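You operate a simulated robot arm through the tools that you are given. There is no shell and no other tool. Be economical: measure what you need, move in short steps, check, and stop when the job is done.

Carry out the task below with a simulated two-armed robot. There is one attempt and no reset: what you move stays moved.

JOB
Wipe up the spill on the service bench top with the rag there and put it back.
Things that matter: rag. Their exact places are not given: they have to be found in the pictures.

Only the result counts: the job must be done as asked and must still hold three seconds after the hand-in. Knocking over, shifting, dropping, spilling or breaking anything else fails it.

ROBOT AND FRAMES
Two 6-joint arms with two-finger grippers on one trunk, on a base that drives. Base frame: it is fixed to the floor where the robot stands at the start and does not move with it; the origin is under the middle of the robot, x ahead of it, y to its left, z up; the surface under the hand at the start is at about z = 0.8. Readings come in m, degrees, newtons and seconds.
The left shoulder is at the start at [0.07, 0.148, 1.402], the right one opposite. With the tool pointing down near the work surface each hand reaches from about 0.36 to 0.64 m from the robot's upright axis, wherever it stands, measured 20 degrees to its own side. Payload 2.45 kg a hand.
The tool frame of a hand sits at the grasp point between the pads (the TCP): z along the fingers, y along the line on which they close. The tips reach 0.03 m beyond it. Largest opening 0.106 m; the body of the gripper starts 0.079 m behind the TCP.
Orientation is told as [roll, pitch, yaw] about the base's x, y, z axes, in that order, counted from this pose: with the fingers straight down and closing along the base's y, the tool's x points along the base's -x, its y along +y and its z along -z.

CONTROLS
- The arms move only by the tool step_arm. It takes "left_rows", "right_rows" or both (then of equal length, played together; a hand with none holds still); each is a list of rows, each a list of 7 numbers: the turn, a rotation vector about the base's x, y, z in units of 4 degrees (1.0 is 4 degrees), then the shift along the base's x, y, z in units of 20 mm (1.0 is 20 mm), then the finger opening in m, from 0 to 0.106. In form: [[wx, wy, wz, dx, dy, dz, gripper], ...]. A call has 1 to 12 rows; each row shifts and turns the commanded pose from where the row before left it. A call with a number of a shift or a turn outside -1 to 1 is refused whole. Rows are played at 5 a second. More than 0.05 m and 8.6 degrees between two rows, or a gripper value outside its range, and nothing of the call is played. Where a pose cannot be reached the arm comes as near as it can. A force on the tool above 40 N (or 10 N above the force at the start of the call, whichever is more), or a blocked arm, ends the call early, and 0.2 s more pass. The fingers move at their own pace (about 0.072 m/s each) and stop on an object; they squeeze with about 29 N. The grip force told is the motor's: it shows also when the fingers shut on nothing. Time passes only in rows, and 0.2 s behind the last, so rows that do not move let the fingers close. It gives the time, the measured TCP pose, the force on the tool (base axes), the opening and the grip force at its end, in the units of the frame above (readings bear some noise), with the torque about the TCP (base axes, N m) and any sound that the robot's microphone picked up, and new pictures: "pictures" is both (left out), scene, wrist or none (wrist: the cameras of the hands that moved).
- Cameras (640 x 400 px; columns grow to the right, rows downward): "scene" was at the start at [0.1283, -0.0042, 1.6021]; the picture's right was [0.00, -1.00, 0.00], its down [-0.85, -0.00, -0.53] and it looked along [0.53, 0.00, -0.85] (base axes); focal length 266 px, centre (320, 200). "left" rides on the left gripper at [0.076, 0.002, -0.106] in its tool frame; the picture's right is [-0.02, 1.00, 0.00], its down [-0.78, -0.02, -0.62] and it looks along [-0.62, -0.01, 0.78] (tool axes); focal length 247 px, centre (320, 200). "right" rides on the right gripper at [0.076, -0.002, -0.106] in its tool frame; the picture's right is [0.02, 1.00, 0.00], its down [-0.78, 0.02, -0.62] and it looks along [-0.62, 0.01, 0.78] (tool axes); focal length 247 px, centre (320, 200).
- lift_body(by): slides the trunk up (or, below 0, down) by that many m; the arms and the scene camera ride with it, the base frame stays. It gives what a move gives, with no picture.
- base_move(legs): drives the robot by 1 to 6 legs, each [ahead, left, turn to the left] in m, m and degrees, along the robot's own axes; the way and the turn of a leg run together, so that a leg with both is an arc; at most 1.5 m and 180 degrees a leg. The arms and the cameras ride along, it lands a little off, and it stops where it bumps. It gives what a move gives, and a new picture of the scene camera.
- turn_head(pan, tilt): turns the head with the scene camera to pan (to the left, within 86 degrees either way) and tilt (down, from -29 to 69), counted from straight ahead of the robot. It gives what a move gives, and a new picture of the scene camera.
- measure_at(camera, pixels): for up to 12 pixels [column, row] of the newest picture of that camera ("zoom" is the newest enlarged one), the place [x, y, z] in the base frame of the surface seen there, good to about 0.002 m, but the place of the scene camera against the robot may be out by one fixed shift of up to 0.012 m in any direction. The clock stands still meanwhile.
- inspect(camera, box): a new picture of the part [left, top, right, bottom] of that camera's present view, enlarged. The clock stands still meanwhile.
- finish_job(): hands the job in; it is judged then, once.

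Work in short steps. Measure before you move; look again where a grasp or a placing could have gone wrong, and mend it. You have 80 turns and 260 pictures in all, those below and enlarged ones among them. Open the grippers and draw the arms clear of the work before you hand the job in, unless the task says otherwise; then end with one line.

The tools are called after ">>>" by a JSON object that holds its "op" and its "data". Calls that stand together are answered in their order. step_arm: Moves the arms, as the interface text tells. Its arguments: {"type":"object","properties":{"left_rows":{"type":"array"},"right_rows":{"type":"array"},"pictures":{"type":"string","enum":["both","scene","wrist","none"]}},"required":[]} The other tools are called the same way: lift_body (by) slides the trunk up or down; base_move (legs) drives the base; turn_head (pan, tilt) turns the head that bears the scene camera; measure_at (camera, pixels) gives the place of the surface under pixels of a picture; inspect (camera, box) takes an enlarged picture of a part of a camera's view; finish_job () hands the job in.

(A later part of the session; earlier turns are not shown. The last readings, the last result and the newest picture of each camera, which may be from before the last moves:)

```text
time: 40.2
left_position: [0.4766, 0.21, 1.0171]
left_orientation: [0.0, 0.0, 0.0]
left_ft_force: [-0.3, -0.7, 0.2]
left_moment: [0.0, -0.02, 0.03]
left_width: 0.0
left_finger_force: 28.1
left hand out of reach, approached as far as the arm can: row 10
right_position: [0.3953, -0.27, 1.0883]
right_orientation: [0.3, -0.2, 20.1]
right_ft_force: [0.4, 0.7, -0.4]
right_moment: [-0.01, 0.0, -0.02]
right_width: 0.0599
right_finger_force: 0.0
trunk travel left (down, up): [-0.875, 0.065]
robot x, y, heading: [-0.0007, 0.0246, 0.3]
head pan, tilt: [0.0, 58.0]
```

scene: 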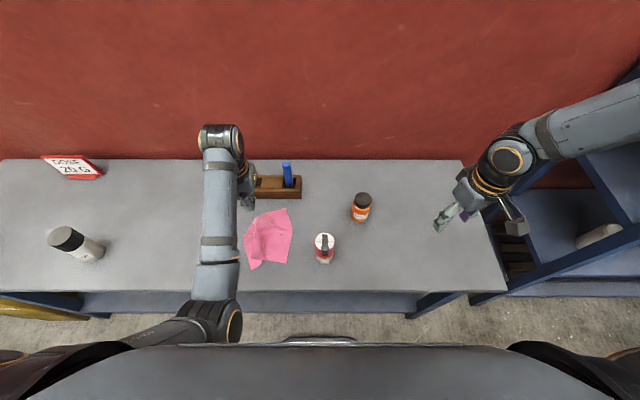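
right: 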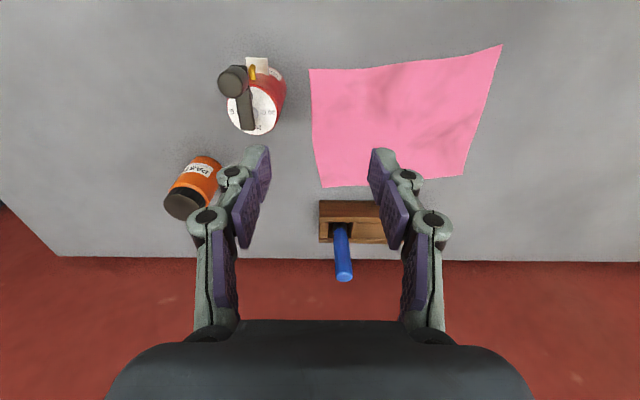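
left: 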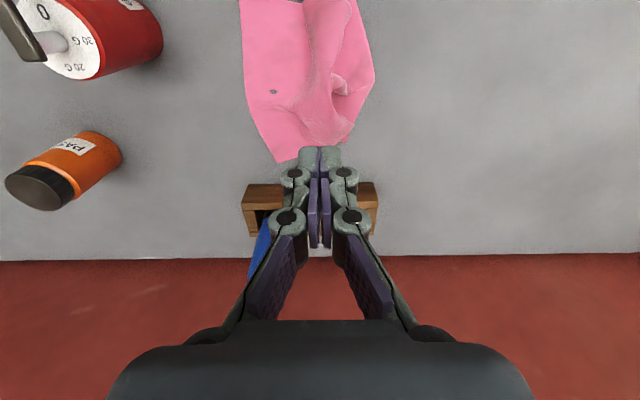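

The opening reads 0.0, so the rag probably slipped. I look closely.

>>> {"op": "inspect", "data": {"camera": "left", "box": [200, 0, 440, 170]}}

>>> {"op": "measure_at", "data": {"camera": "left", "pixels": [[250, 20], [285, 155], [372, 70], [320, 60], [340, 85], [330, 130], [320, 5], [365, 100], [300, 110], [280, 60], [345, 30]]}}

>>> {"op": "inspect", "data": {"camera": "scene", "box": [210, 180, 338, 280]}}

```text
2.35 times, centred on (320, 85) of left
```

zoom: 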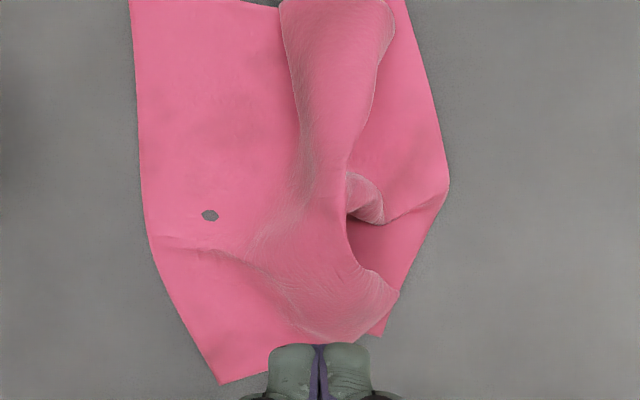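

```text
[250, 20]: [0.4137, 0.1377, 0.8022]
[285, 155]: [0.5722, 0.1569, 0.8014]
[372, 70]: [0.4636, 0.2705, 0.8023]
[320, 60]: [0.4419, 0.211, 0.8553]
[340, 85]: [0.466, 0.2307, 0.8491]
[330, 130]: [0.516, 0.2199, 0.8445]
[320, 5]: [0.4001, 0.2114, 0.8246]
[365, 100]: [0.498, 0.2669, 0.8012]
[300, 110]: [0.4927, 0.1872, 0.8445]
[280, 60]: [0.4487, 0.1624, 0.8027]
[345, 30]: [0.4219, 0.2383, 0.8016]
```

```text
4.00 times, centred on (274, 230) of scene
```

zoom: 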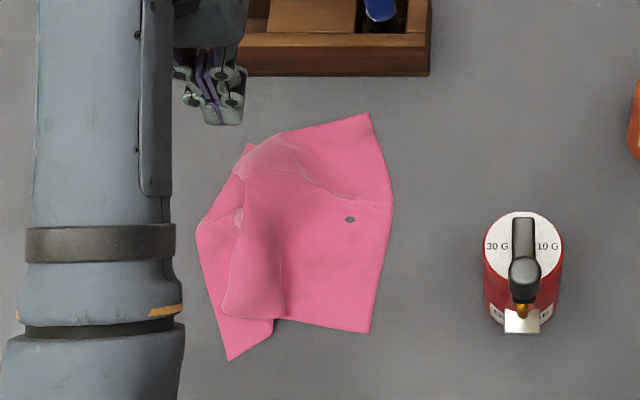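

It slipped, but left a standing fold along x at y≈0.211, x 0.40–0.50, up to z 0.855 — an ideal ridge to pinch deep. I go back down straddling it at x≈0.447.

>>> {"op": "step_arm", "data": {"left_rows": [[0, 0, 0, -0.5, 0, -1, 0.08], [0, 0, 0, -0.5, 0, -1, 0.08], [0, 0, 0, -0.5, 0.1, -1, 0.08], [0, 0, 0, 0, 0, -1, 0.08], [0, 0, 0, 0, 0, -1, 0.08], [0, 0, 0, 0, 0, -1, 0.08], [0, 0, 0, 0, 0, 0, 0.08]], "pictures": "wrist"}}

```text
time: 41.8
left_position: [0.4444, 0.2115, 0.8982]
left_orientation: [0.0, 0.1, 0.1]
left_ft_force: [-0.6, -0.2, 0.1]
left_moment: [-0.03, 0.0, -0.01]
left_width: 0.08
left_finger_force: 0.0
right_position: [0.3951, -0.2696, 1.0887]
right_orientation: [0.3, -0.2, 20.1]
right_ft_force: [0.4, -0.3, 0.0]
right_moment: [-0.04, 0.01, 0.0]
right_width: 0.0598
right_finger_force: 0.0
trunk travel left (down, up): [-0.875, 0.065]
robot x, y, heading: [0.0039, 0.0218, 0.1]
head pan, tilt: [0.0, 58.0]
```

left: 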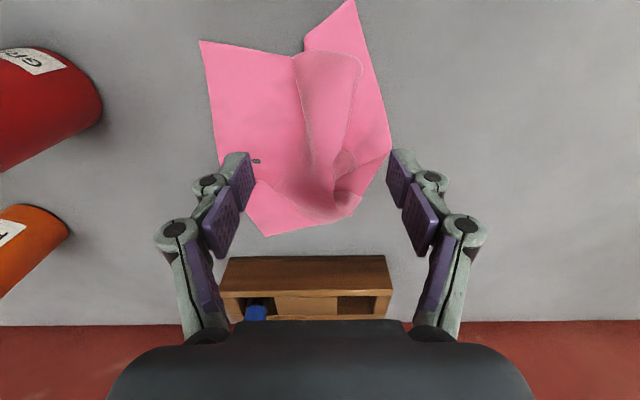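

Point under the TCP (~(322,120)) is on the ridge. Descend to contact and close, holding longer.

>>> {"op": "step_arm", "data": {"left_rows": [[0, 0, 0, 0, 0, -1, 0.08], [0, 0, 0, 0, 0, -1, 0.08], [0, 0, 0, 0, 0, -1, 0.08], [0, 0, 0, 0, 0, -0.3, 0.08], [0, 0, 0, 0, 0, 0, 0.08], [0, 0, 0, 0, 0, 0, 0.05], [0, 0, 0, 0, 0, 0, 0.03], [0, 0, 0, 0, 0, 0, 0.0], [0, 0, 0, 0, 0, 0, 0.0], [0, 0, 0, 0, 0, 0, 0.0], [0, 0, 0, 0, 0, 0, 0.0]], "pictures": "wrist"}}

```text
time: 44.2
left_position: [0.4456, 0.2118, 0.8318]
left_orientation: [0.0, 0.0, 0.2]
left_ft_force: [-1.2, 0.3, 6.7]
left_moment: [-0.1, -0.25, 0.03]
left_width: 0.0007
left_finger_force: 24.2
right_position: [0.3932, -0.2707, 1.0881]
right_orientation: [0.3, -0.3, 20.1]
right_ft_force: [0.3, -0.7, 0.7]
right_moment: [-0.01, 0.01, 0.0]
right_width: 0.0602
right_finger_force: 0.1
trunk travel left (down, up): [-0.875, 0.065]
robot x, y, heading: [0.0017, 0.0255, 0.1]
head pan, tilt: [0.0, 58.0]
```

left: 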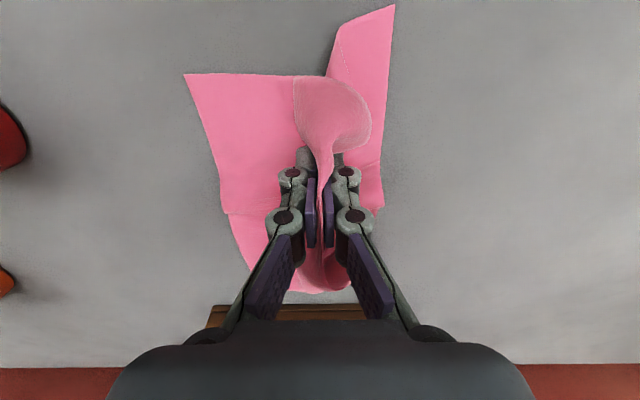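

Cloth is visibly between the fingers. I lift just 40 mm slowly and check.

>>> {"op": "step_arm", "data": {"left_rows": [[0, 0, 0, 0, 0, 0.3, 0], [0, 0, 0, 0, 0, 0.3, 0], [0, 0, 0, 0, 0, 0.4, 0], [0, 0, 0, 0, 0, 0.5, 0], [0, 0, 0, 0, 0, 0.5, 0], [0, 0, 0, 0, 0, 0.5, 0]], "pictures": "wrist"}}

```text
time: 45.6
left_position: [0.446, 0.2115, 0.8815]
left_orientation: [0.0, 0.0, 0.0]
left_ft_force: [0.6, -1.8, 5.1]
left_moment: [-0.02, 0.07, 0.02]
left_width: 0.0024
left_finger_force: 34.3
right_position: [0.3955, -0.271, 1.0877]
right_orientation: [0.3, -0.3, 20.1]
right_ft_force: [-0.6, -0.5, -0.3]
right_moment: [-0.03, -0.01, 0.0]
right_width: 0.0599
right_finger_force: 0.1
trunk travel left (down, up): [-0.875, 0.065]
robot x, y, heading: [-0.0021, 0.0223, 0.2]
head pan, tilt: [0.0, 58.0]
```

left: 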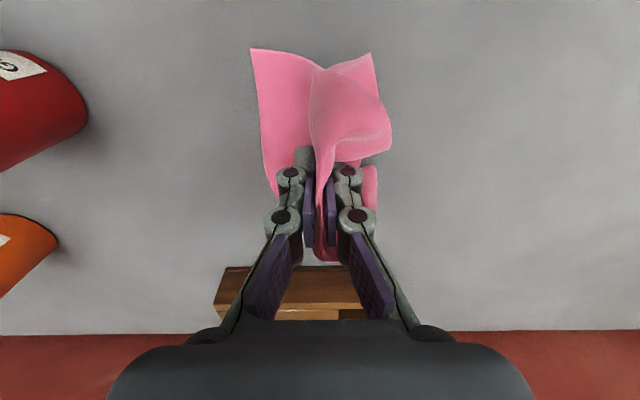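

Held this time (2.4 mm). I continue to lift gently.

>>> {"op": "step_arm", "data": {"left_rows": [[0, 0, 0, 0, 0, 0.5, 0], [0, 0, 0, 0, 0, 0.5, 0], [0, 0, 0, 0, 0, 0.5, 0], [0, 0, 0, 0, 0, 0.5, 0], [0, 0, 0, 0, 0, 0.6, 0], [0, 0, 0, 0, 0, 0.6, 0], [0, 0, 0, 0, 0, 0.6, 0], [0, 0, 0, 0, 0, 0.6, 0], [0, 0, 0, 0, 0, 0.6, 0], [0, 0, 0, 0, 0, 0.6, 0], [0, 0, 0, 0, 0, 0.6, 0]]}}

```text
time: 48.0
left_position: [0.447, 0.2107, 1.0064]
left_orientation: [0.0, 0.0, 0.1]
left_ft_force: [0.8, 0.6, 0.4]
left_moment: [0.02, 0.03, 0.03]
left_width: 0.0024
left_finger_force: 24.2
right_position: [0.3945, -0.2701, 1.0868]
right_orientation: [0.4, -0.2, 20.0]
right_ft_force: [0.3, -0.4, 0.4]
right_moment: [0.01, 0.01, -0.01]
right_width: 0.06
right_finger_force: 0.1
trunk travel left (down, up): [-0.875, 0.065]
robot x, y, heading: [-0.002, 0.0255, 0.1]
head pan, tilt: [0.0, 58.0]
```

scene: 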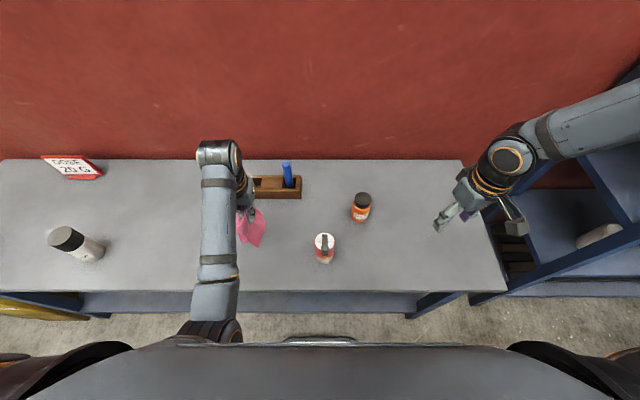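
left: 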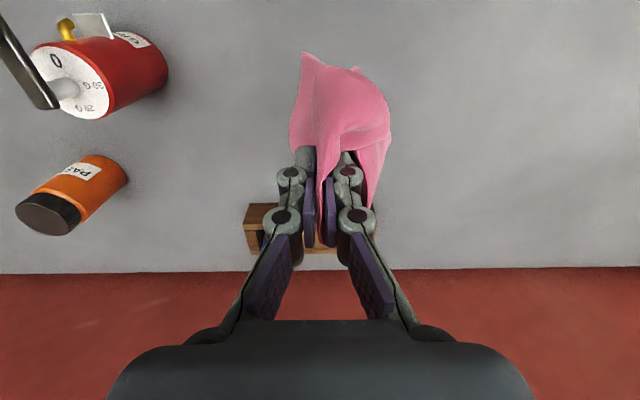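

The rag hangs clear in the left hand. I raise the trunk 50 mm, back off 0.3 m so nothing is swept, and turn right 40°.

>>> {"op": "lift_body", "data": {"by": 0.05}}

>>> {"op": "base_move", "data": {"legs": [[-0.3, 0, 0], [0, 0, -40]]}}

```text
time: 48.9
left_position: [0.447, 0.2092, 1.0552]
left_orientation: [0.1, 0.0, 0.1]
left_ft_force: [-0.1, -0.5, 3.6]
left_moment: [-0.12, 0.03, -0.03]
left_width: 0.0029
left_finger_force: 34.5
right_position: [0.3949, -0.2702, 1.1383]
right_orientation: [0.3, -0.3, 20.1]
right_ft_force: [0.3, -0.2, -0.7]
right_moment: [0.01, -0.02, 0.02]
right_width: 0.0602
right_finger_force: 0.1
trunk travel left (down, up): [-0.925, 0.015]
robot x, y, heading: [0.0017, 0.0223, 0.2]
head pan, tilt: [0.0, 58.0]
```

```text
time: 52.9
left_position: [0.1537, -0.1248, 1.0546]
left_orientation: [0.0, 0.0, -40.5]
left_ft_force: [0.2, -1.7, 3.4]
left_moment: [-0.04, -0.09, -0.01]
left_width: 0.0007
left_finger_force: 24.7
right_position: [-0.1986, -0.4559, 1.1391]
right_orientation: [0.3, -0.3, -20.4]
right_ft_force: [0.2, 0.0, 0.5]
right_moment: [-0.02, 0.01, 0.01]
right_width: 0.0597
right_finger_force: 0.0
trunk travel left (down, up): [-0.925, 0.015]
robot x, y, heading: [-0.3063, 0.022, -40.4]
head pan, tilt: [0.0, 58.0]
```

scene: 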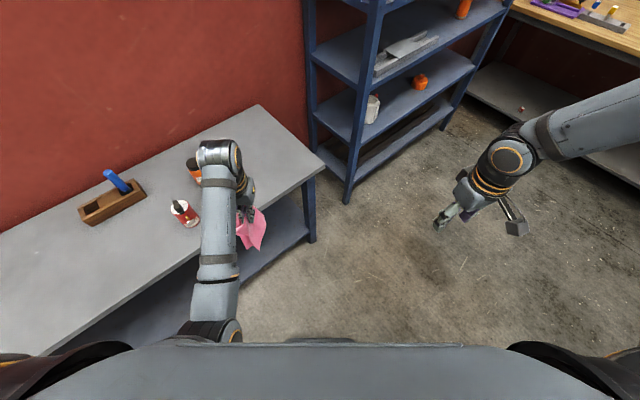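

Still held. I check the shelf post's position before driving forward with the right arm beside it.

>>> {"op": "measure_at", "data": {"camera": "scene", "pixels": [[350, 185], [365, 80], [320, 170], [310, 240], [440, 130], [470, 75], [190, 240]]}}

```text
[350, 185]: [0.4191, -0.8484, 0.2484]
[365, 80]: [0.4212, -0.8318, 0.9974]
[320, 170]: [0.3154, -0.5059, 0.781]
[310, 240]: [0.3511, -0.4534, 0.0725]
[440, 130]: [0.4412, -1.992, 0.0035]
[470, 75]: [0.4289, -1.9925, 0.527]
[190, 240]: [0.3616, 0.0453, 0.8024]
```

Shelf front is at x≈0.42, y<−0.83: the right arm (final x≈0.1) stays clear. Drive to the wiping stand.

>>> {"op": "base_move", "data": {"legs": [[0.332, 0.05, 0]]}}

```text
time: 55.1
left_position: [0.44, -0.2992, 1.0565]
left_orientation: [0.0, -0.1, -40.3]
left_ft_force: [0.0, 1.8, 0.5]
left_moment: [0.1, -0.15, -0.02]
left_width: 0.0015
left_finger_force: 23.2
right_position: [0.0896, -0.6305, 1.1395]
right_orientation: [0.3, -0.4, -20.1]
right_ft_force: [0.6, 0.0, -0.6]
right_moment: [-0.02, -0.03, -0.01]
right_width: 0.0598
right_finger_force: 0.0
trunk travel left (down, up): [-0.925, 0.015]
robot x, y, heading: [-0.0183, -0.1532, -40.2]
head pan, tilt: [0.0, 58.0]
```

scene: 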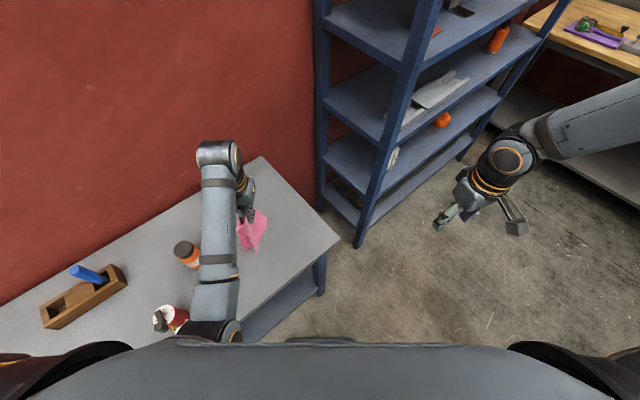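

Hand is at [0.440,−0.299]. I check heights of the left arm links over the bottle and the can before lowering.

>>> {"op": "measure_at", "data": {"camera": "scene", "pixels": [[210, 330], [215, 290], [218, 230], [215, 180], [190, 250], [165, 312], [258, 240]]}}

```text
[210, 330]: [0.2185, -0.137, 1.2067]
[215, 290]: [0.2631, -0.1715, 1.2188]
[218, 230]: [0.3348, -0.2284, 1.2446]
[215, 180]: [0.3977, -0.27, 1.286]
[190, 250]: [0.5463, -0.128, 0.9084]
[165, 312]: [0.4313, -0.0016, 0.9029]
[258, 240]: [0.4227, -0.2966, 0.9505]
```

Links clear both. Lower the trunk, then move over the spill centre [0.503,−0.343] and descend to TCP ≈0.866.

>>> {"op": "lift_body", "data": {"by": -0.05}}

>>> {"op": "step_arm", "data": {"left_rows": [[0, 0, 0, 1, -0.7, 0, 0], [0, 0, 0, 1, -0.7, 0, 0], [0, 0, 0, 1, -0.7, -0.5, 0], [0, 0, 0, 0.15, -0.1, -1, 0], [0, 0, 0, 0, 0, -1, 0], [0, 0, 0, 0, 0, -1, 0], [0, 0, 0, 0, 0, -1, 0], [0, 0, 0, 0, 0, -1, 0], [0, 0, 0, 0, 0, -1, 0], [0, 0, 0, 0, 0, -0.5, 0], [0, 0, 0, 0, 0, 0, 0]]}}

```text
time: 56.0
left_position: [0.4425, -0.2995, 1.0054]
left_orientation: [0.1, -0.1, -40.2]
left_ft_force: [0.3, -0.5, -0.9]
left_moment: [-0.01, 0.04, 0.01]
left_width: 0.0039
left_finger_force: 27.1
right_position: [0.0914, -0.6329, 1.0889]
right_orientation: [0.3, -0.2, -20.2]
right_ft_force: [0.1, 0.2, -0.1]
right_moment: [0.03, -0.04, 0.02]
right_width: 0.0599
right_finger_force: 0.1
trunk travel left (down, up): [-0.875, 0.065]
robot x, y, heading: [-0.0204, -0.1554, -40.2]
head pan, tilt: [0.0, 58.0]
```

```text
time: 58.4
left_position: [0.5034, -0.3422, 0.8654]
left_orientation: [0.0, 0.0, -40.2]
left_ft_force: [0.7, 6.6, 3.9]
left_moment: [0.07, -0.09, 0.03]
left_width: 0.0008
left_finger_force: 24.1
right_position: [0.0899, -0.6322, 1.0873]
right_orientation: [0.2, -0.1, -20.1]
right_ft_force: [0.6, 0.6, -0.4]
right_moment: [0.03, 0.03, -0.02]
right_width: 0.0601
right_finger_force: 0.0
trunk travel left (down, up): [-0.875, 0.065]
robot x, y, heading: [-0.018, -0.1546, -39.8]
head pan, tilt: [0.0, 58.0]
```

scene: 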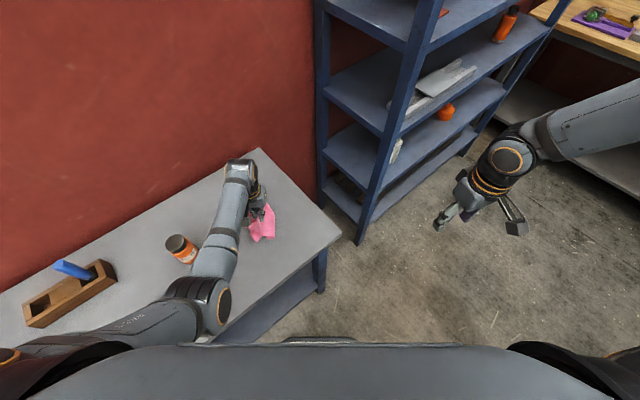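
left: 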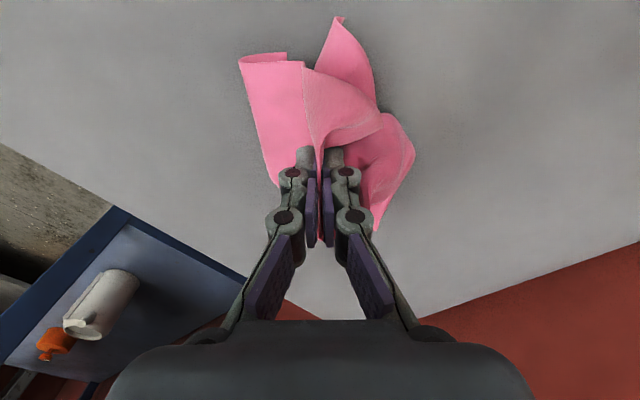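

The rag fans out over the spill area. I check elbow clearance to the bottle, then press down to TCP ≈0.835.

>>> {"op": "measure_at", "data": {"camera": "scene", "pixels": [[200, 300], [213, 262], [225, 215], [180, 245], [150, 318]]}}

>>> {"op": "step_arm", "data": {"left_rows": [[0, 0, 0, 0, 0, -0.5, 0], [0, 0, 0, 0, 0, -0.5, 0], [0, 0, 0, 0, 0, -0.5, 0], [0, 0, 0, 0, 0, 0, 0]], "pictures": "wrist"}}

```text
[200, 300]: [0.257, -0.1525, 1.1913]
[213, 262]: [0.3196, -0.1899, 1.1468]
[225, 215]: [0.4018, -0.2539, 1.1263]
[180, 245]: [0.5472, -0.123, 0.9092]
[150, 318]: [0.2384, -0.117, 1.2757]
```

```text
time: 59.4
left_position: [0.5031, -0.343, 0.836]
left_orientation: [0.0, 0.1, -40.1]
left_ft_force: [0.4, 0.1, 3.1]
left_moment: [0.02, 0.11, -0.02]
left_width: 0.0036
left_finger_force: 35.9
right_position: [0.0895, -0.6337, 1.0872]
right_orientation: [0.3, -0.2, -20.2]
right_ft_force: [-0.1, -0.2, -0.3]
right_moment: [-0.01, -0.01, -0.04]
right_width: 0.0598
right_finger_force: 0.0
trunk travel left (down, up): [-0.875, 0.065]
robot x, y, heading: [-0.0213, -0.1515, -40.0]
head pan, tilt: [0.0, 58.0]
```

left: 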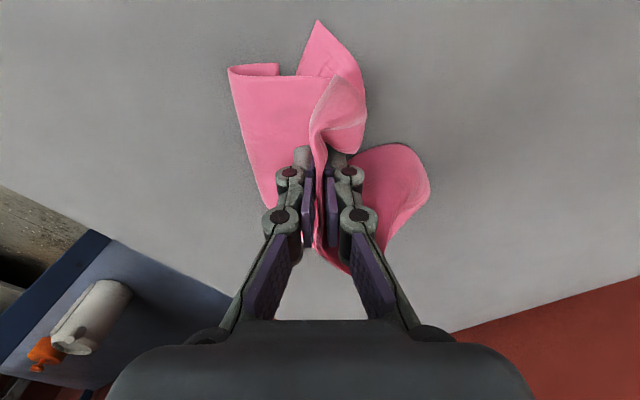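

Light contact, rag still pinched. I wipe in a raster over x 0.45–0.555, y −0.40…−0.285.

>>> {"op": "step_arm", "data": {"left_rows": [[0, 0, 0, -0.83, -1, -0.1, 0], [0, 0, 0, -0.83, -1, 0, 0], [0, 0, 0, -0.83, -1, 0, 0], [0, 0, 0, 0, 1, 0, 0], [0, 0, 0, 0, 1, 0, 0], [0, 0, 0, 0, 1, 0, 0], [0, 0, 0, 0, 1, 0, 0], [0, 0, 0, 0, 1, 0, 0], [0, 0, 0, 0, 1, 0, 0], [0, 0, 0, 1, 0, 0, 0]], "pictures": "none"}}

>>> {"op": "step_arm", "data": {"left_rows": [[0, 0, 0, 0, -1, 0, 0], [0, 0, 0, 0, -1, 0, 0], [0, 0, 0, 0, -1, 0, 0], [0, 0, 0, 0, -1, 0, 0], [0, 0, 0, 0, -1, 0, 0], [0, 0, 0, 0, -1, 0, 0], [0, 0, 0, 1, 0, 0, 0]], "pictures": "both"}}

```text
time: 61.6
left_position: [0.4736, -0.2868, 0.8341]
left_orientation: [0.1, 0.2, -40.2]
left_ft_force: [0.0, 0.8, 4.8]
left_moment: [0.05, 0.06, 0.03]
left_width: 0.0039
left_finger_force: 37.9
right_position: [0.0909, -0.6321, 1.0875]
right_orientation: [0.2, -0.2, -20.1]
right_ft_force: [0.5, 0.0, -1.1]
right_moment: [0.02, 0.03, 0.01]
right_width: 0.0604
right_finger_force: 0.1
trunk travel left (down, up): [-0.875, 0.065]
robot x, y, heading: [-0.0232, -0.1532, -39.9]
head pan, tilt: [0.0, 58.0]
```

```text
time: 63.2
left_position: [0.4948, -0.4051, 0.8322]
left_orientation: [-0.1, 0.1, -40.1]
left_ft_force: [-1.6, 1.2, 6.8]
left_moment: [-0.05, 0.04, 0.01]
left_width: 0.0014
left_finger_force: 30.9
right_position: [0.0906, -0.633, 1.0878]
right_orientation: [0.3, -0.2, -20.2]
right_ft_force: [0.8, 0.0, -0.6]
right_moment: [0.0, 0.03, -0.01]
right_width: 0.0603
right_finger_force: 0.0
trunk travel left (down, up): [-0.875, 0.065]
robot x, y, heading: [-0.0203, -0.1576, -40.3]
head pan, tilt: [0.0, 58.0]
```

scene: 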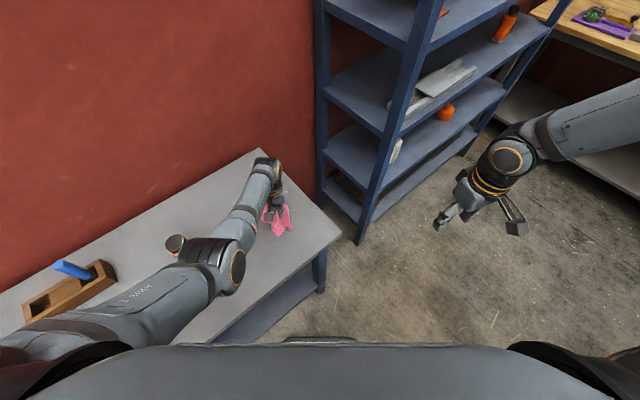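
left: 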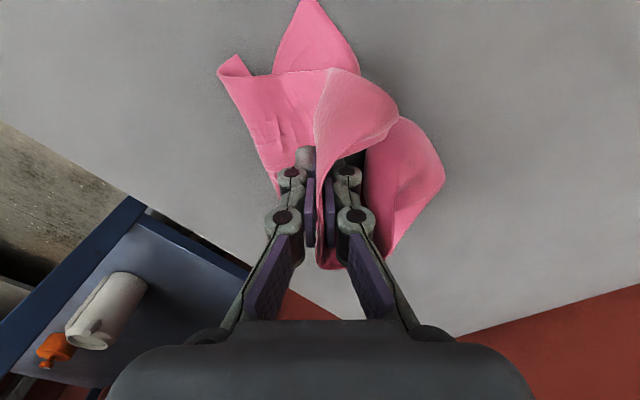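

Wiping proceeds, rag held. I check the elbow height near the bottle and continue the raster.

>>> {"op": "measure_at", "data": {"camera": "scene", "pixels": [[207, 253], [225, 265], [190, 270], [176, 243]]}}

>>> {"op": "step_arm", "data": {"left_rows": [[0, 0, 0, 0, 1, 0, 0], [0, 0, 0, 0, 1, 0, 0], [0, 0, 0, 0, 1, 0, 0], [0, 0, 0, 0, 1, 0, 0], [0, 0, 0, 0, 1, 0, 0], [0, 0, 0, 0, 1, 0, 0], [0, 0, 0, 1, 0, 0, 0]], "pictures": "none"}}

>>> {"op": "step_arm", "data": {"left_rows": [[0, 0, 0, 0, -1, 0, 0], [0, 0, 0, 0, -1, 0, 0], [0, 0, 0, 0, -1, 0, 0], [0, 0, 0, 0, -1, 0, 0], [0, 0, 0, 0, -1, 0, 0], [0, 0, 0, 0, -1, 0, 0], [0, 0, 0, 0.7, 0, 0, 0]], "pictures": "wrist"}}

```text
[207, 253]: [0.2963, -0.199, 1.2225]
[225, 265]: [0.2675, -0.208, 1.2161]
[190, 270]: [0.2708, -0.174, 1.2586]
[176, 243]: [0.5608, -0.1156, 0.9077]
```

```text
time: 64.8
left_position: [0.5148, -0.2828, 0.8338]
left_orientation: [0.0, 0.0, -40.1]
left_ft_force: [-0.1, -0.2, -0.1]
left_moment: [0.04, 0.08, -0.01]
left_width: 0.0031
left_finger_force: 24.6
right_position: [0.0919, -0.6321, 1.0872]
right_orientation: [0.3, -0.2, -20.1]
right_ft_force: [-0.6, -0.3, 0.7]
right_moment: [0.0, 0.0, -0.01]
right_width: 0.06
right_finger_force: 0.1
trunk travel left (down, up): [-0.875, 0.065]
robot x, y, heading: [-0.0197, -0.1579, -40.0]
head pan, tilt: [0.0, 58.0]
```

```text
time: 66.4
left_position: [0.5298, -0.4045, 0.8343]
left_orientation: [-0.1, 0.0, -40.2]
left_ft_force: [0.1, -0.2, 1.9]
left_moment: [-0.01, 0.03, -0.03]
left_width: 0.0044
left_finger_force: 26.0
right_position: [0.0913, -0.6326, 1.0873]
right_orientation: [0.3, -0.2, -20.2]
right_ft_force: [-0.9, 0.3, 0.0]
right_moment: [0.03, 0.02, 0.02]
right_width: 0.0601
right_finger_force: 0.2
trunk travel left (down, up): [-0.875, 0.065]
robot x, y, heading: [-0.0225, -0.1547, -40.1]
head pan, tilt: [0.0, 58.0]
```

left: 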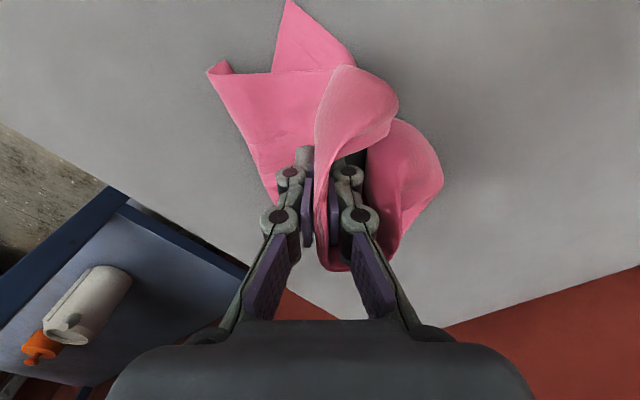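

Two more strokes at x≈0.53 and 0.55, then strokes back along x through the centre.

>>> {"op": "step_arm", "data": {"left_rows": [[0, 0, 0, 0, 1, 0, 0], [0, 0, 0, 0, 1, 0, 0], [0, 0, 0, 0, 1, 0, 0], [0, 0, 0, 0, 1, 0, 0], [0, 0, 0, 0, 1, 0, 0], [0, 0, 0, 0, 1, 0, 0], [0, 0, 0, 1, 0, 0, 0], [0, 0, 0, 0, -1, 0, 0], [0, 0, 0, 0, -1, 0, 0], [0, 0, 0, 0, -1, 0, 0], [0, 0, 0, 0, -1, 0, 0], [0, 0, 0, 0, -1, 0, 0]], "pictures": "none"}}

>>> {"op": "step_arm", "data": {"left_rows": [[0, 0, 0, -1, 0, 0, 0], [0, 0, 0, -1, 0, 0, 0], [0, 0, 0, -1, 0, 0, 0], [0, 0, 0, -1, 0, 0, 0], [0, 0, 0, -0.5, 0, 0, 0], [0, 0, 0, 0, 1, 0, 0], [0, 0, 0, 1, 0, 0, 0], [0, 0, 0, 1, 0, 0, 0], [0, 0, 0, 1, 0, 0, 0], [0, 0, 0, 1, 0, 0, 0], [0, 0, 0, 0, 1, 0, 0]], "pictures": "none"}}

>>> {"op": "step_arm", "data": {"left_rows": [[0, 0, 0, -1, 0, 0, 0], [0, 0, 0, -1, 0, 0, 0], [0, 0, 0, -1, 0, 0, 0], [0, 0, 0, -1, 0, 0, 0], [0, 0, 0, 0, 1, 0, 0], [0, 0, 0, 1, 0, 0, 0], [0, 0, 0, 1, 0, 0, 0], [0, 0, 0, 1, 0, 0, 0], [0, 0, 0, 1, 0, 0, 0]], "pictures": "wrist"}}

```text
time: 69.0
left_position: [0.5454, -0.3852, 0.834]
left_orientation: [0.0, 0.1, -40.2]
left_ft_force: [-0.2, 0.3, 0.0]
left_moment: [0.06, 0.0, 0.01]
left_width: 0.0027
left_finger_force: 25.4
right_position: [0.0908, -0.6339, 1.0869]
right_orientation: [0.3, -0.2, -20.2]
right_ft_force: [0.1, -0.4, -0.1]
right_moment: [-0.03, 0.02, 0.0]
right_width: 0.06
right_finger_force: 0.1
trunk travel left (down, up): [-0.875, 0.065]
robot x, y, heading: [-0.0203, -0.1509, -40.1]
head pan, tilt: [0.0, 58.0]
```

```text
time: 71.4
left_position: [0.5385, -0.341, 0.8337]
left_orientation: [0.1, -0.2, -40.2]
left_ft_force: [1.6, -0.7, 0.6]
left_moment: [0.05, 0.14, 0.03]
left_width: 0.0064
left_finger_force: 33.7
right_position: [0.0888, -0.6324, 1.0882]
right_orientation: [0.2, -0.3, -20.1]
right_ft_force: [-0.5, -0.1, -0.3]
right_moment: [0.0, -0.02, -0.03]
right_width: 0.0598
right_finger_force: 0.0
trunk travel left (down, up): [-0.875, 0.065]
robot x, y, heading: [-0.0214, -0.1496, -40.3]
head pan, tilt: [0.0, 58.0]
```

```text
time: 73.4
left_position: [0.5391, -0.3232, 0.8335]
left_orientation: [0.0, 0.1, -40.1]
left_ft_force: [1.2, -0.1, -0.5]
left_moment: [0.02, 0.08, -0.02]
left_width: 0.006
left_finger_force: 33.4
right_position: [0.0904, -0.6329, 1.0877]
right_orientation: [0.3, -0.3, -20.1]
right_ft_force: [0.3, -0.4, -0.5]
right_moment: [-0.02, 0.0, 0.02]
right_width: 0.06
right_finger_force: 0.1
trunk travel left (down, up): [-0.875, 0.065]
robot x, y, heading: [-0.0197, -0.1539, -40.1]
head pan, tilt: [0.0, 58.0]
```

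left: 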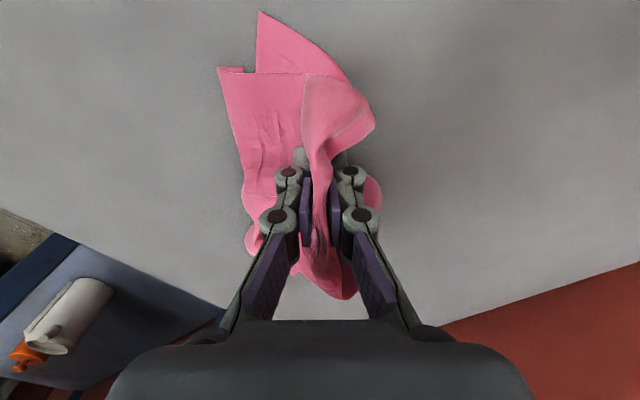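

Area fully covered several times. I lift the rag and draw back toward the carrying pose.

>>> {"op": "step_arm", "data": {"left_rows": [[0, 0, 0, 0, 0, 0.5, 0], [0, 0, 0, 0, 0, 0.5, 0], [0, 0, 0, 0, 0, 1, 0], [0, 0, 0, 0, 0, 1, 0], [0, 0, 0, -0.5, 0, 1, 0], [0, 0, 0, -1, 0.2, 1, 0], [0, 0, 0, -1, 0.3, 1, 0], [0, 0, 0, -1, 0.3, 1, 0], [0, 0, 0, -1, 0.3, 1, 0], [0, 0, 0, -0.5, 0, 0.4, 0], [0, 0, 0, 0, 0, 0, 0]]}}

>>> {"op": "inspect", "data": {"camera": "scene", "box": [230, 140, 350, 260]}}

```text
time: 75.8
left_position: [0.4391, -0.3012, 1.0016]
left_orientation: [0.0, 0.1, -40.1]
left_ft_force: [0.8, -0.5, 1.7]
left_moment: [0.05, -0.06, -0.02]
left_width: 0.0013
left_finger_force: 23.1
right_position: [0.0904, -0.6317, 1.0889]
right_orientation: [0.3, -0.2, -20.2]
right_ft_force: [0.6, 0.0, -0.4]
right_moment: [-0.02, 0.0, -0.03]
right_width: 0.0599
right_finger_force: 0.1
trunk travel left (down, up): [-0.875, 0.065]
robot x, y, heading: [-0.0207, -0.1543, -40.0]
head pan, tilt: [0.0, 58.0]
```

scene: 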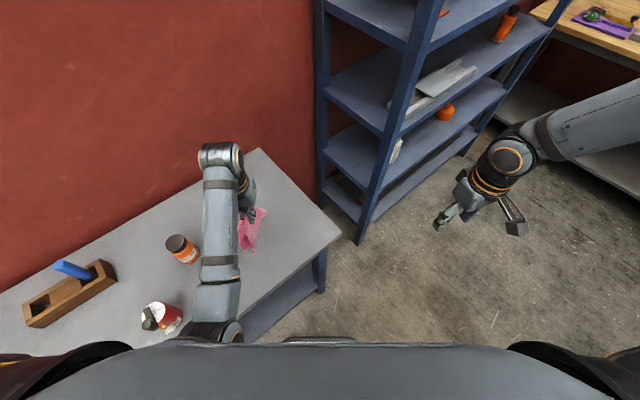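
left: 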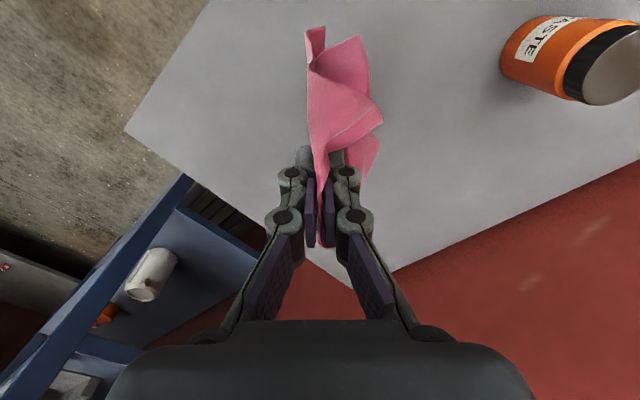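

```text
3.33 times, centred on (290, 200) of scene
```

zoom: 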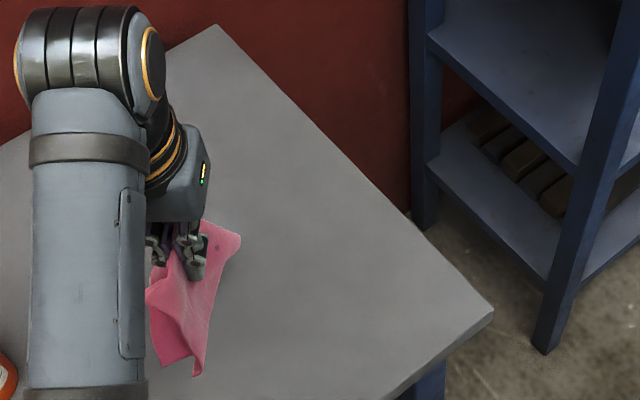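

No gleam visible, and the rag looks damp-dark. I raise the trunk and retrace the base path; I'll verify the spot with the right camera from its earlier viewing pose before laying the rag down.

>>> {"op": "lift_body", "data": {"by": 0.05}}

>>> {"op": "base_move", "data": {"legs": [[-0.332, -0.05, 0], [0, 0, 40.2]]}}

```text
time: 76.7
left_position: [0.4388, -0.3014, 1.0517]
left_orientation: [0.1, 0.0, -40.2]
left_ft_force: [-0.8, 0.6, -0.4]
left_moment: [0.0, 0.0, 0.01]
left_width: 0.0049
left_finger_force: 27.0
right_position: [0.0895, -0.6326, 1.1373]
right_orientation: [0.3, -0.2, -20.2]
right_ft_force: [-0.2, 1.0, -0.7]
right_moment: [0.01, 0.04, -0.03]
right_width: 0.0601
right_finger_force: 0.0
trunk travel left (down, up): [-0.925, 0.015]
robot x, y, heading: [-0.0189, -0.1584, -40.0]
head pan, tilt: [0.0, 58.0]
```

```text
time: 80.8
left_position: [0.1404, 0.2091, 1.0522]
left_orientation: [0.1, -0.1, 0.6]
left_ft_force: [-0.4, -1.0, 0.0]
left_moment: [-0.05, 0.0, 0.0]
left_width: 0.0057
left_finger_force: 32.6
right_position: [0.0905, -0.2722, 1.1384]
right_orientation: [0.2, -0.3, 20.8]
right_ft_force: [0.5, 0.1, 0.6]
right_moment: [0.02, 0.0, 0.0]
right_width: 0.06
right_finger_force: 0.0
trunk travel left (down, up): [-0.925, 0.015]
robot x, y, heading: [-0.3054, 0.0213, 0.5]
head pan, tilt: [0.0, 58.0]
```

scene: 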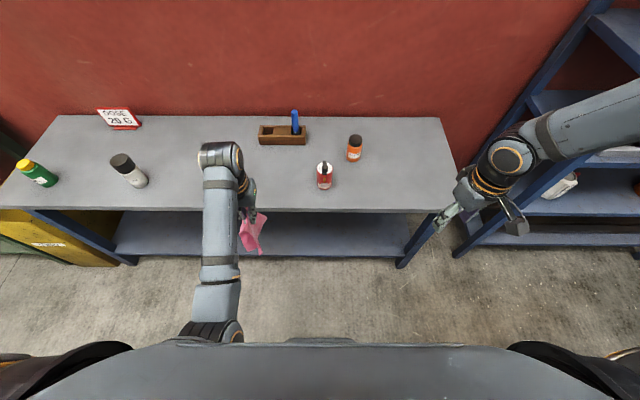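

All objects upright and in place. Drive ahead 0.305 m back to the rag's place and lower the trunk, then check the spot with the right camera.

>>> {"op": "base_move", "data": {"legs": [[0.305, 0.003, -0.5]]}}

>>> {"op": "lift_body", "data": {"by": -0.05}}

>>> {"op": "step_arm", "data": {"right_rows": [[0, 0, -1, 0, -1, 0, 0.06], [0, 0, -1, 0, -1, 0, 0.06], [0, 0, -1, 0, -1, 0, 0.06], [0, 0, -1, 0, -1, 0, 0.06], [0, 0, -1, 0, 0, 0, 0.06], [0, 0, 0, 0, 0, 0, 0.06]], "pictures": "both"}}

>>> {"op": "inspect", "data": {"camera": "right", "box": [220, 60, 440, 200]}}

>>> {"op": "inspect", "data": {"camera": "scene", "box": [377, 200, 473, 270]}}

```text
time: 82.9
left_position: [0.4456, 0.2109, 1.0518]
left_orientation: [0.0, -0.1, 0.1]
left_ft_force: [-0.2, -1.8, 0.0]
left_moment: [0.04, -0.04, 0.0]
left_width: 0.0026
left_finger_force: 24.5
right_position: [0.3941, -0.2694, 1.1386]
right_orientation: [0.2, -0.3, 20.1]
right_ft_force: [-0.5, 0.2, 0.3]
right_moment: [0.0, 0.01, 0.01]
right_width: 0.0601
right_finger_force: 0.1
trunk travel left (down, up): [-0.925, 0.015]
robot x, y, heading: [0.004, 0.0288, 0.2]
head pan, tilt: [0.0, 58.0]
```

scene: 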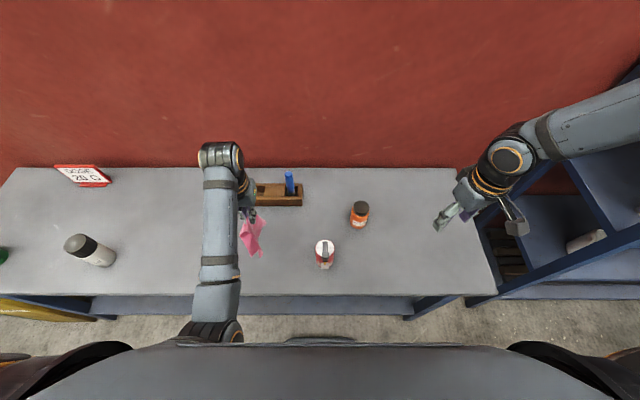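

```text
time: 83.8
left_position: [0.4489, 0.2102, 0.9998]
left_orientation: [-0.1, 0.0, 0.1]
left_ft_force: [0.7, -0.3, 1.3]
left_moment: [0.05, -0.02, -0.03]
left_width: 0.005
left_finger_force: 26.4
right_position: [0.3954, -0.2692, 1.0882]
right_orientation: [0.3, -0.2, 20.1]
right_ft_force: [-0.2, -0.2, -0.1]
right_moment: [-0.04, 0.02, 0.02]
right_width: 0.0603
right_finger_force: 0.0
trunk travel left (down, up): [-0.875, 0.065]
robot x, y, heading: [0.0026, 0.0221, 0.3]
head pan, tilt: [0.0, 58.0]
```

```text
time: 85.2
left_position: [0.4469, 0.2114, 1.0009]
left_orientation: [0.0, 0.0, 0.2]
left_ft_force: [0.6, -1.0, -0.2]
left_moment: [-0.04, 0.05, 0.02]
left_width: 0.0057
left_finger_force: 27.0
right_position: [0.3948, -0.3467, 1.0874]
right_orientation: [0.2, -0.2, 0.2]
right_ft_force: [0.0, 0.4, -0.1]
right_moment: [-0.04, 0.0, 0.0]
right_width: 0.06
right_finger_force: 0.1
trunk travel left (down, up): [-0.875, 0.065]
robot x, y, heading: [0.0029, 0.0247, 0.3]
head pan, tilt: [0.0, 58.0]
```

scene: 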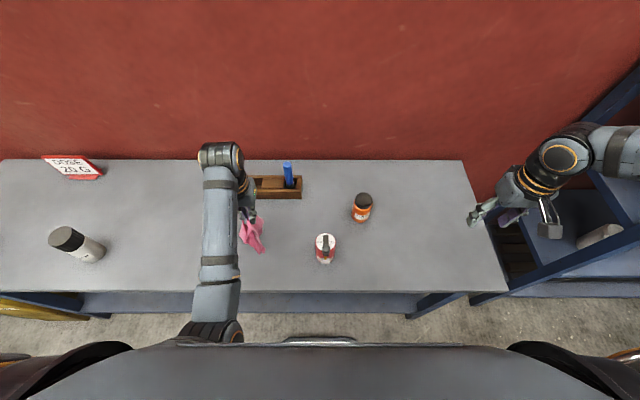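
right: 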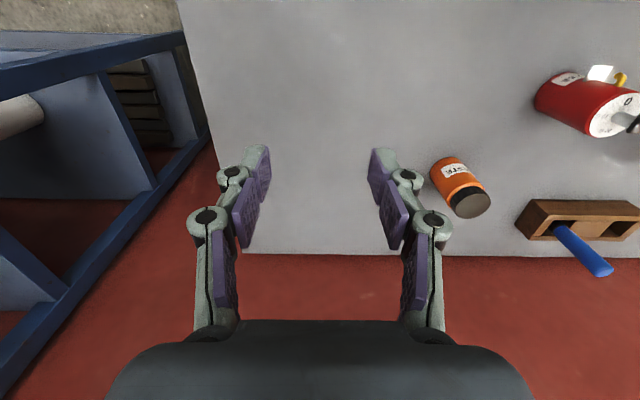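

```text
2.86 times, centred on (330, 130) of right
```

zoom: 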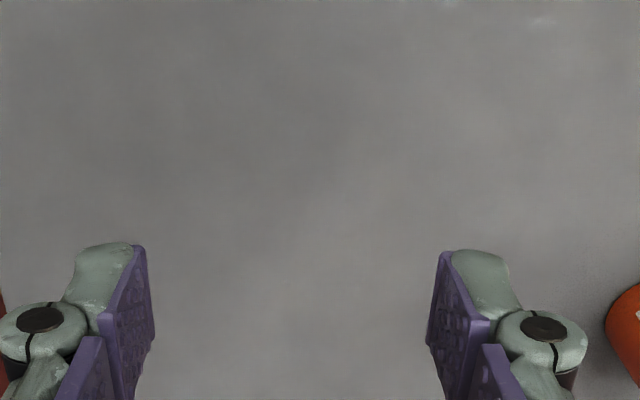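

```text
5.71 times, centred on (425, 235) of scene
```

zoom: 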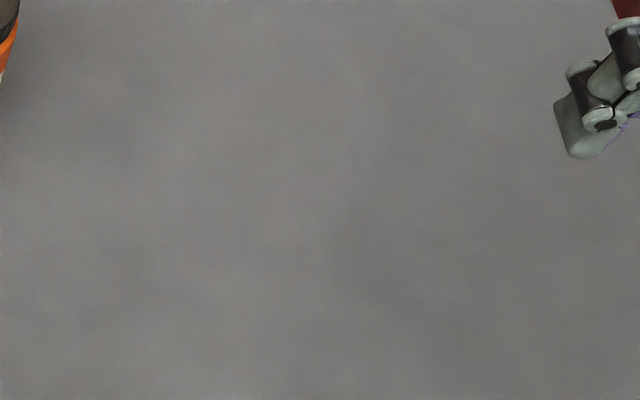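

The puddle's gleam is gone. A faint mark remains at right ≈(407,66); I check whether that is another wet patch.

>>> {"op": "inspect", "data": {"camera": "right", "box": [360, 40, 456, 100]}}

>>> {"op": "measure_at", "data": {"camera": "right", "pixels": [[407, 66]]}}

>>> {"op": "inspect", "data": {"camera": "scene", "box": [290, 220, 386, 280]}}

```text
6.67 times, centred on (408, 70) of right
```

zoom: 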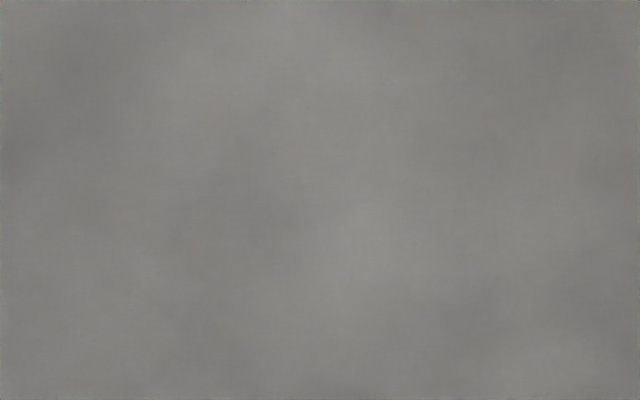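

```text
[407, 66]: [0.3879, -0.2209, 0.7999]
```

```text
6.67 times, centred on (338, 250) of scene
```

zoom: 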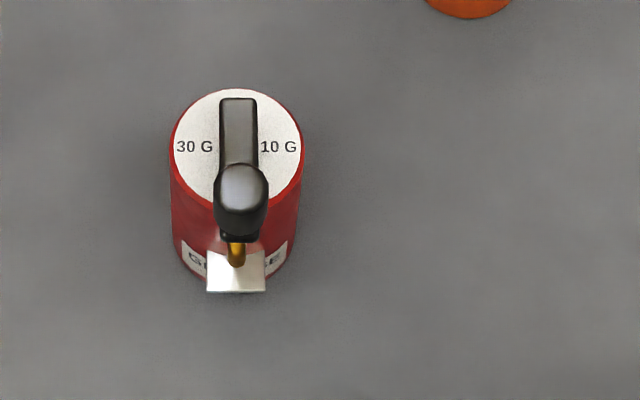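

That was only shading; the bench is clean. I lower the rag back at its place (centre ≈[0.47,0.21]).

>>> {"op": "step_arm", "data": {"left_rows": [[0, 0, 0, 0.5, 0, -1, 0], [0, 0, 0, 0.5, 0, -1, 0], [0, 0, 0, 0, 0, -1, 0], [0, 0, 0, 0, 0, -1, 0], [0, 0, 0, 0, 0, -1, 0], [0, 0, 0, 0, 0, -1, 0], [0, 0, 0, 0, 0, -1, 0], [0, 0, 0, 0, 0, -0.7, 0], [0, 0, 0, 0, 0, -0.4, 0], [0, 0, 0, 0, 0, 0, 0]], "pictures": "wrist"}}

```text
time: 87.4
left_position: [0.4683, 0.2119, 0.8387]
left_orientation: [0.1, 0.1, 0.2]
left_ft_force: [-2.0, 3.1, 0.2]
left_moment: [0.08, -0.11, -0.01]
left_width: 0.001
left_finger_force: 22.7
right_position: [0.3947, -0.3481, 1.088]
right_orientation: [0.3, -0.1, 0.2]
right_ft_force: [0.9, 0.6, 1.0]
right_moment: [0.02, -0.01, 0.02]
right_width: 0.0602
right_finger_force: 0.0
trunk travel left (down, up): [-0.875, 0.065]
robot x, y, heading: [0.0006, 0.025, -0.0]
head pan, tilt: [0.0, 58.0]
```

left: 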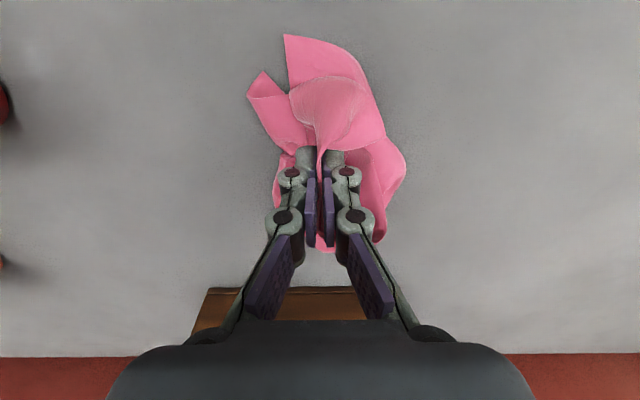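

The rag rests on the bench. I open modestly (0.05 m), let it settle, and rise straight up.

>>> {"op": "step_arm", "data": {"left_rows": [[0, 0, 0, 0, 0, 0, 0.02], [0, 0, 0, 0, 0, 0, 0.05], [0, 0, 0, 0, 0, 0, 0.06], [0, 0, 0, 0, 0, 0.5, 0.06], [0, 0, 0, 0, 0, 1, 0.06], [0, 0, 0, 0, 0, 1, 0.06], [0, 0, 0, 0, 0, 1, 0.06], [0, 0, 0, 0, 0, 1, 0.06], [0, 0, 0, 0, 0, 1, 0.06], [0, 0, 0, 0, 0, 1, 0.06], [0, 0, 0, 0, 0, 0, 0.06]]}}

>>> {"op": "inspect", "data": {"camera": "left", "box": [160, 0, 480, 200]}}

>>> {"op": "measure_at", "data": {"camera": "zoom", "pixels": [[320, 200], [320, 100], [250, 150], [400, 150], [320, 280]]}}

```text
time: 89.8
left_position: [0.4659, 0.2077, 0.9688]
left_orientation: [0.0, 0.1, 0.1]
left_ft_force: [0.4, 0.3, -0.7]
left_moment: [0.01, 0.0, -0.01]
left_width: 0.0601
left_finger_force: 0.0
right_position: [0.3958, -0.3485, 1.0888]
right_orientation: [0.3, -0.1, 0.2]
right_ft_force: [-0.3, 0.4, 0.2]
right_moment: [-0.02, -0.02, 0.0]
right_width: 0.0601
right_finger_force: 0.1
trunk travel left (down, up): [-0.875, 0.065]
robot x, y, heading: [0.0071, 0.0246, 0.3]
head pan, tilt: [0.0, 58.0]
```

scene: 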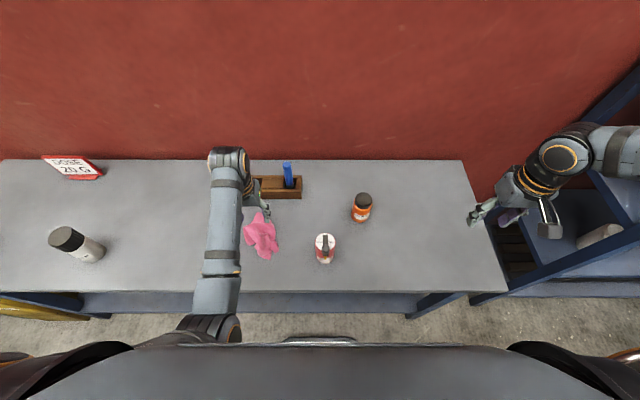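
left: 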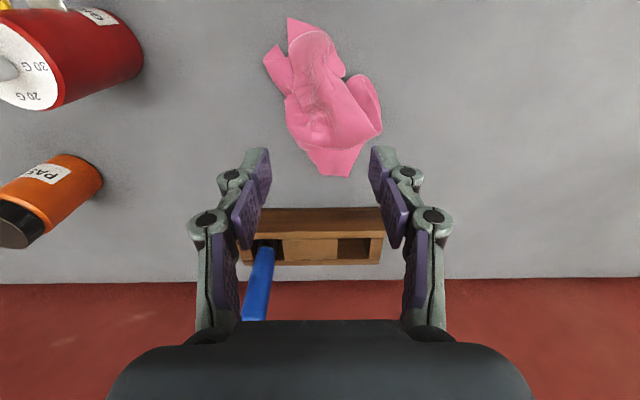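

```text
2.00 times, centred on (320, 100) of left
```

zoom: 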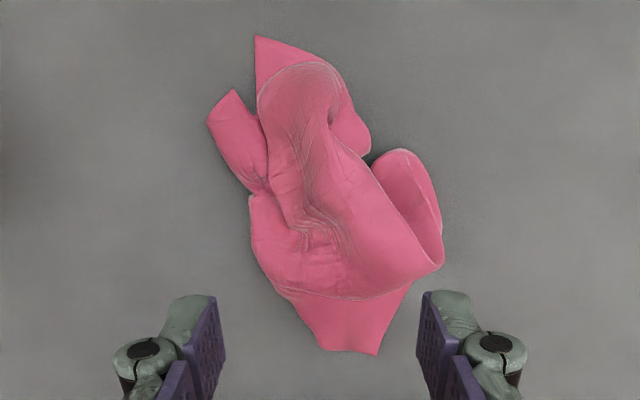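

```text
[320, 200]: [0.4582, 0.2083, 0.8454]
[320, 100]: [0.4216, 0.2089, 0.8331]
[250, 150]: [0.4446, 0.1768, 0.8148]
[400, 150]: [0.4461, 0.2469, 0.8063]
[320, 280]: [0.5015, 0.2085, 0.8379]
```

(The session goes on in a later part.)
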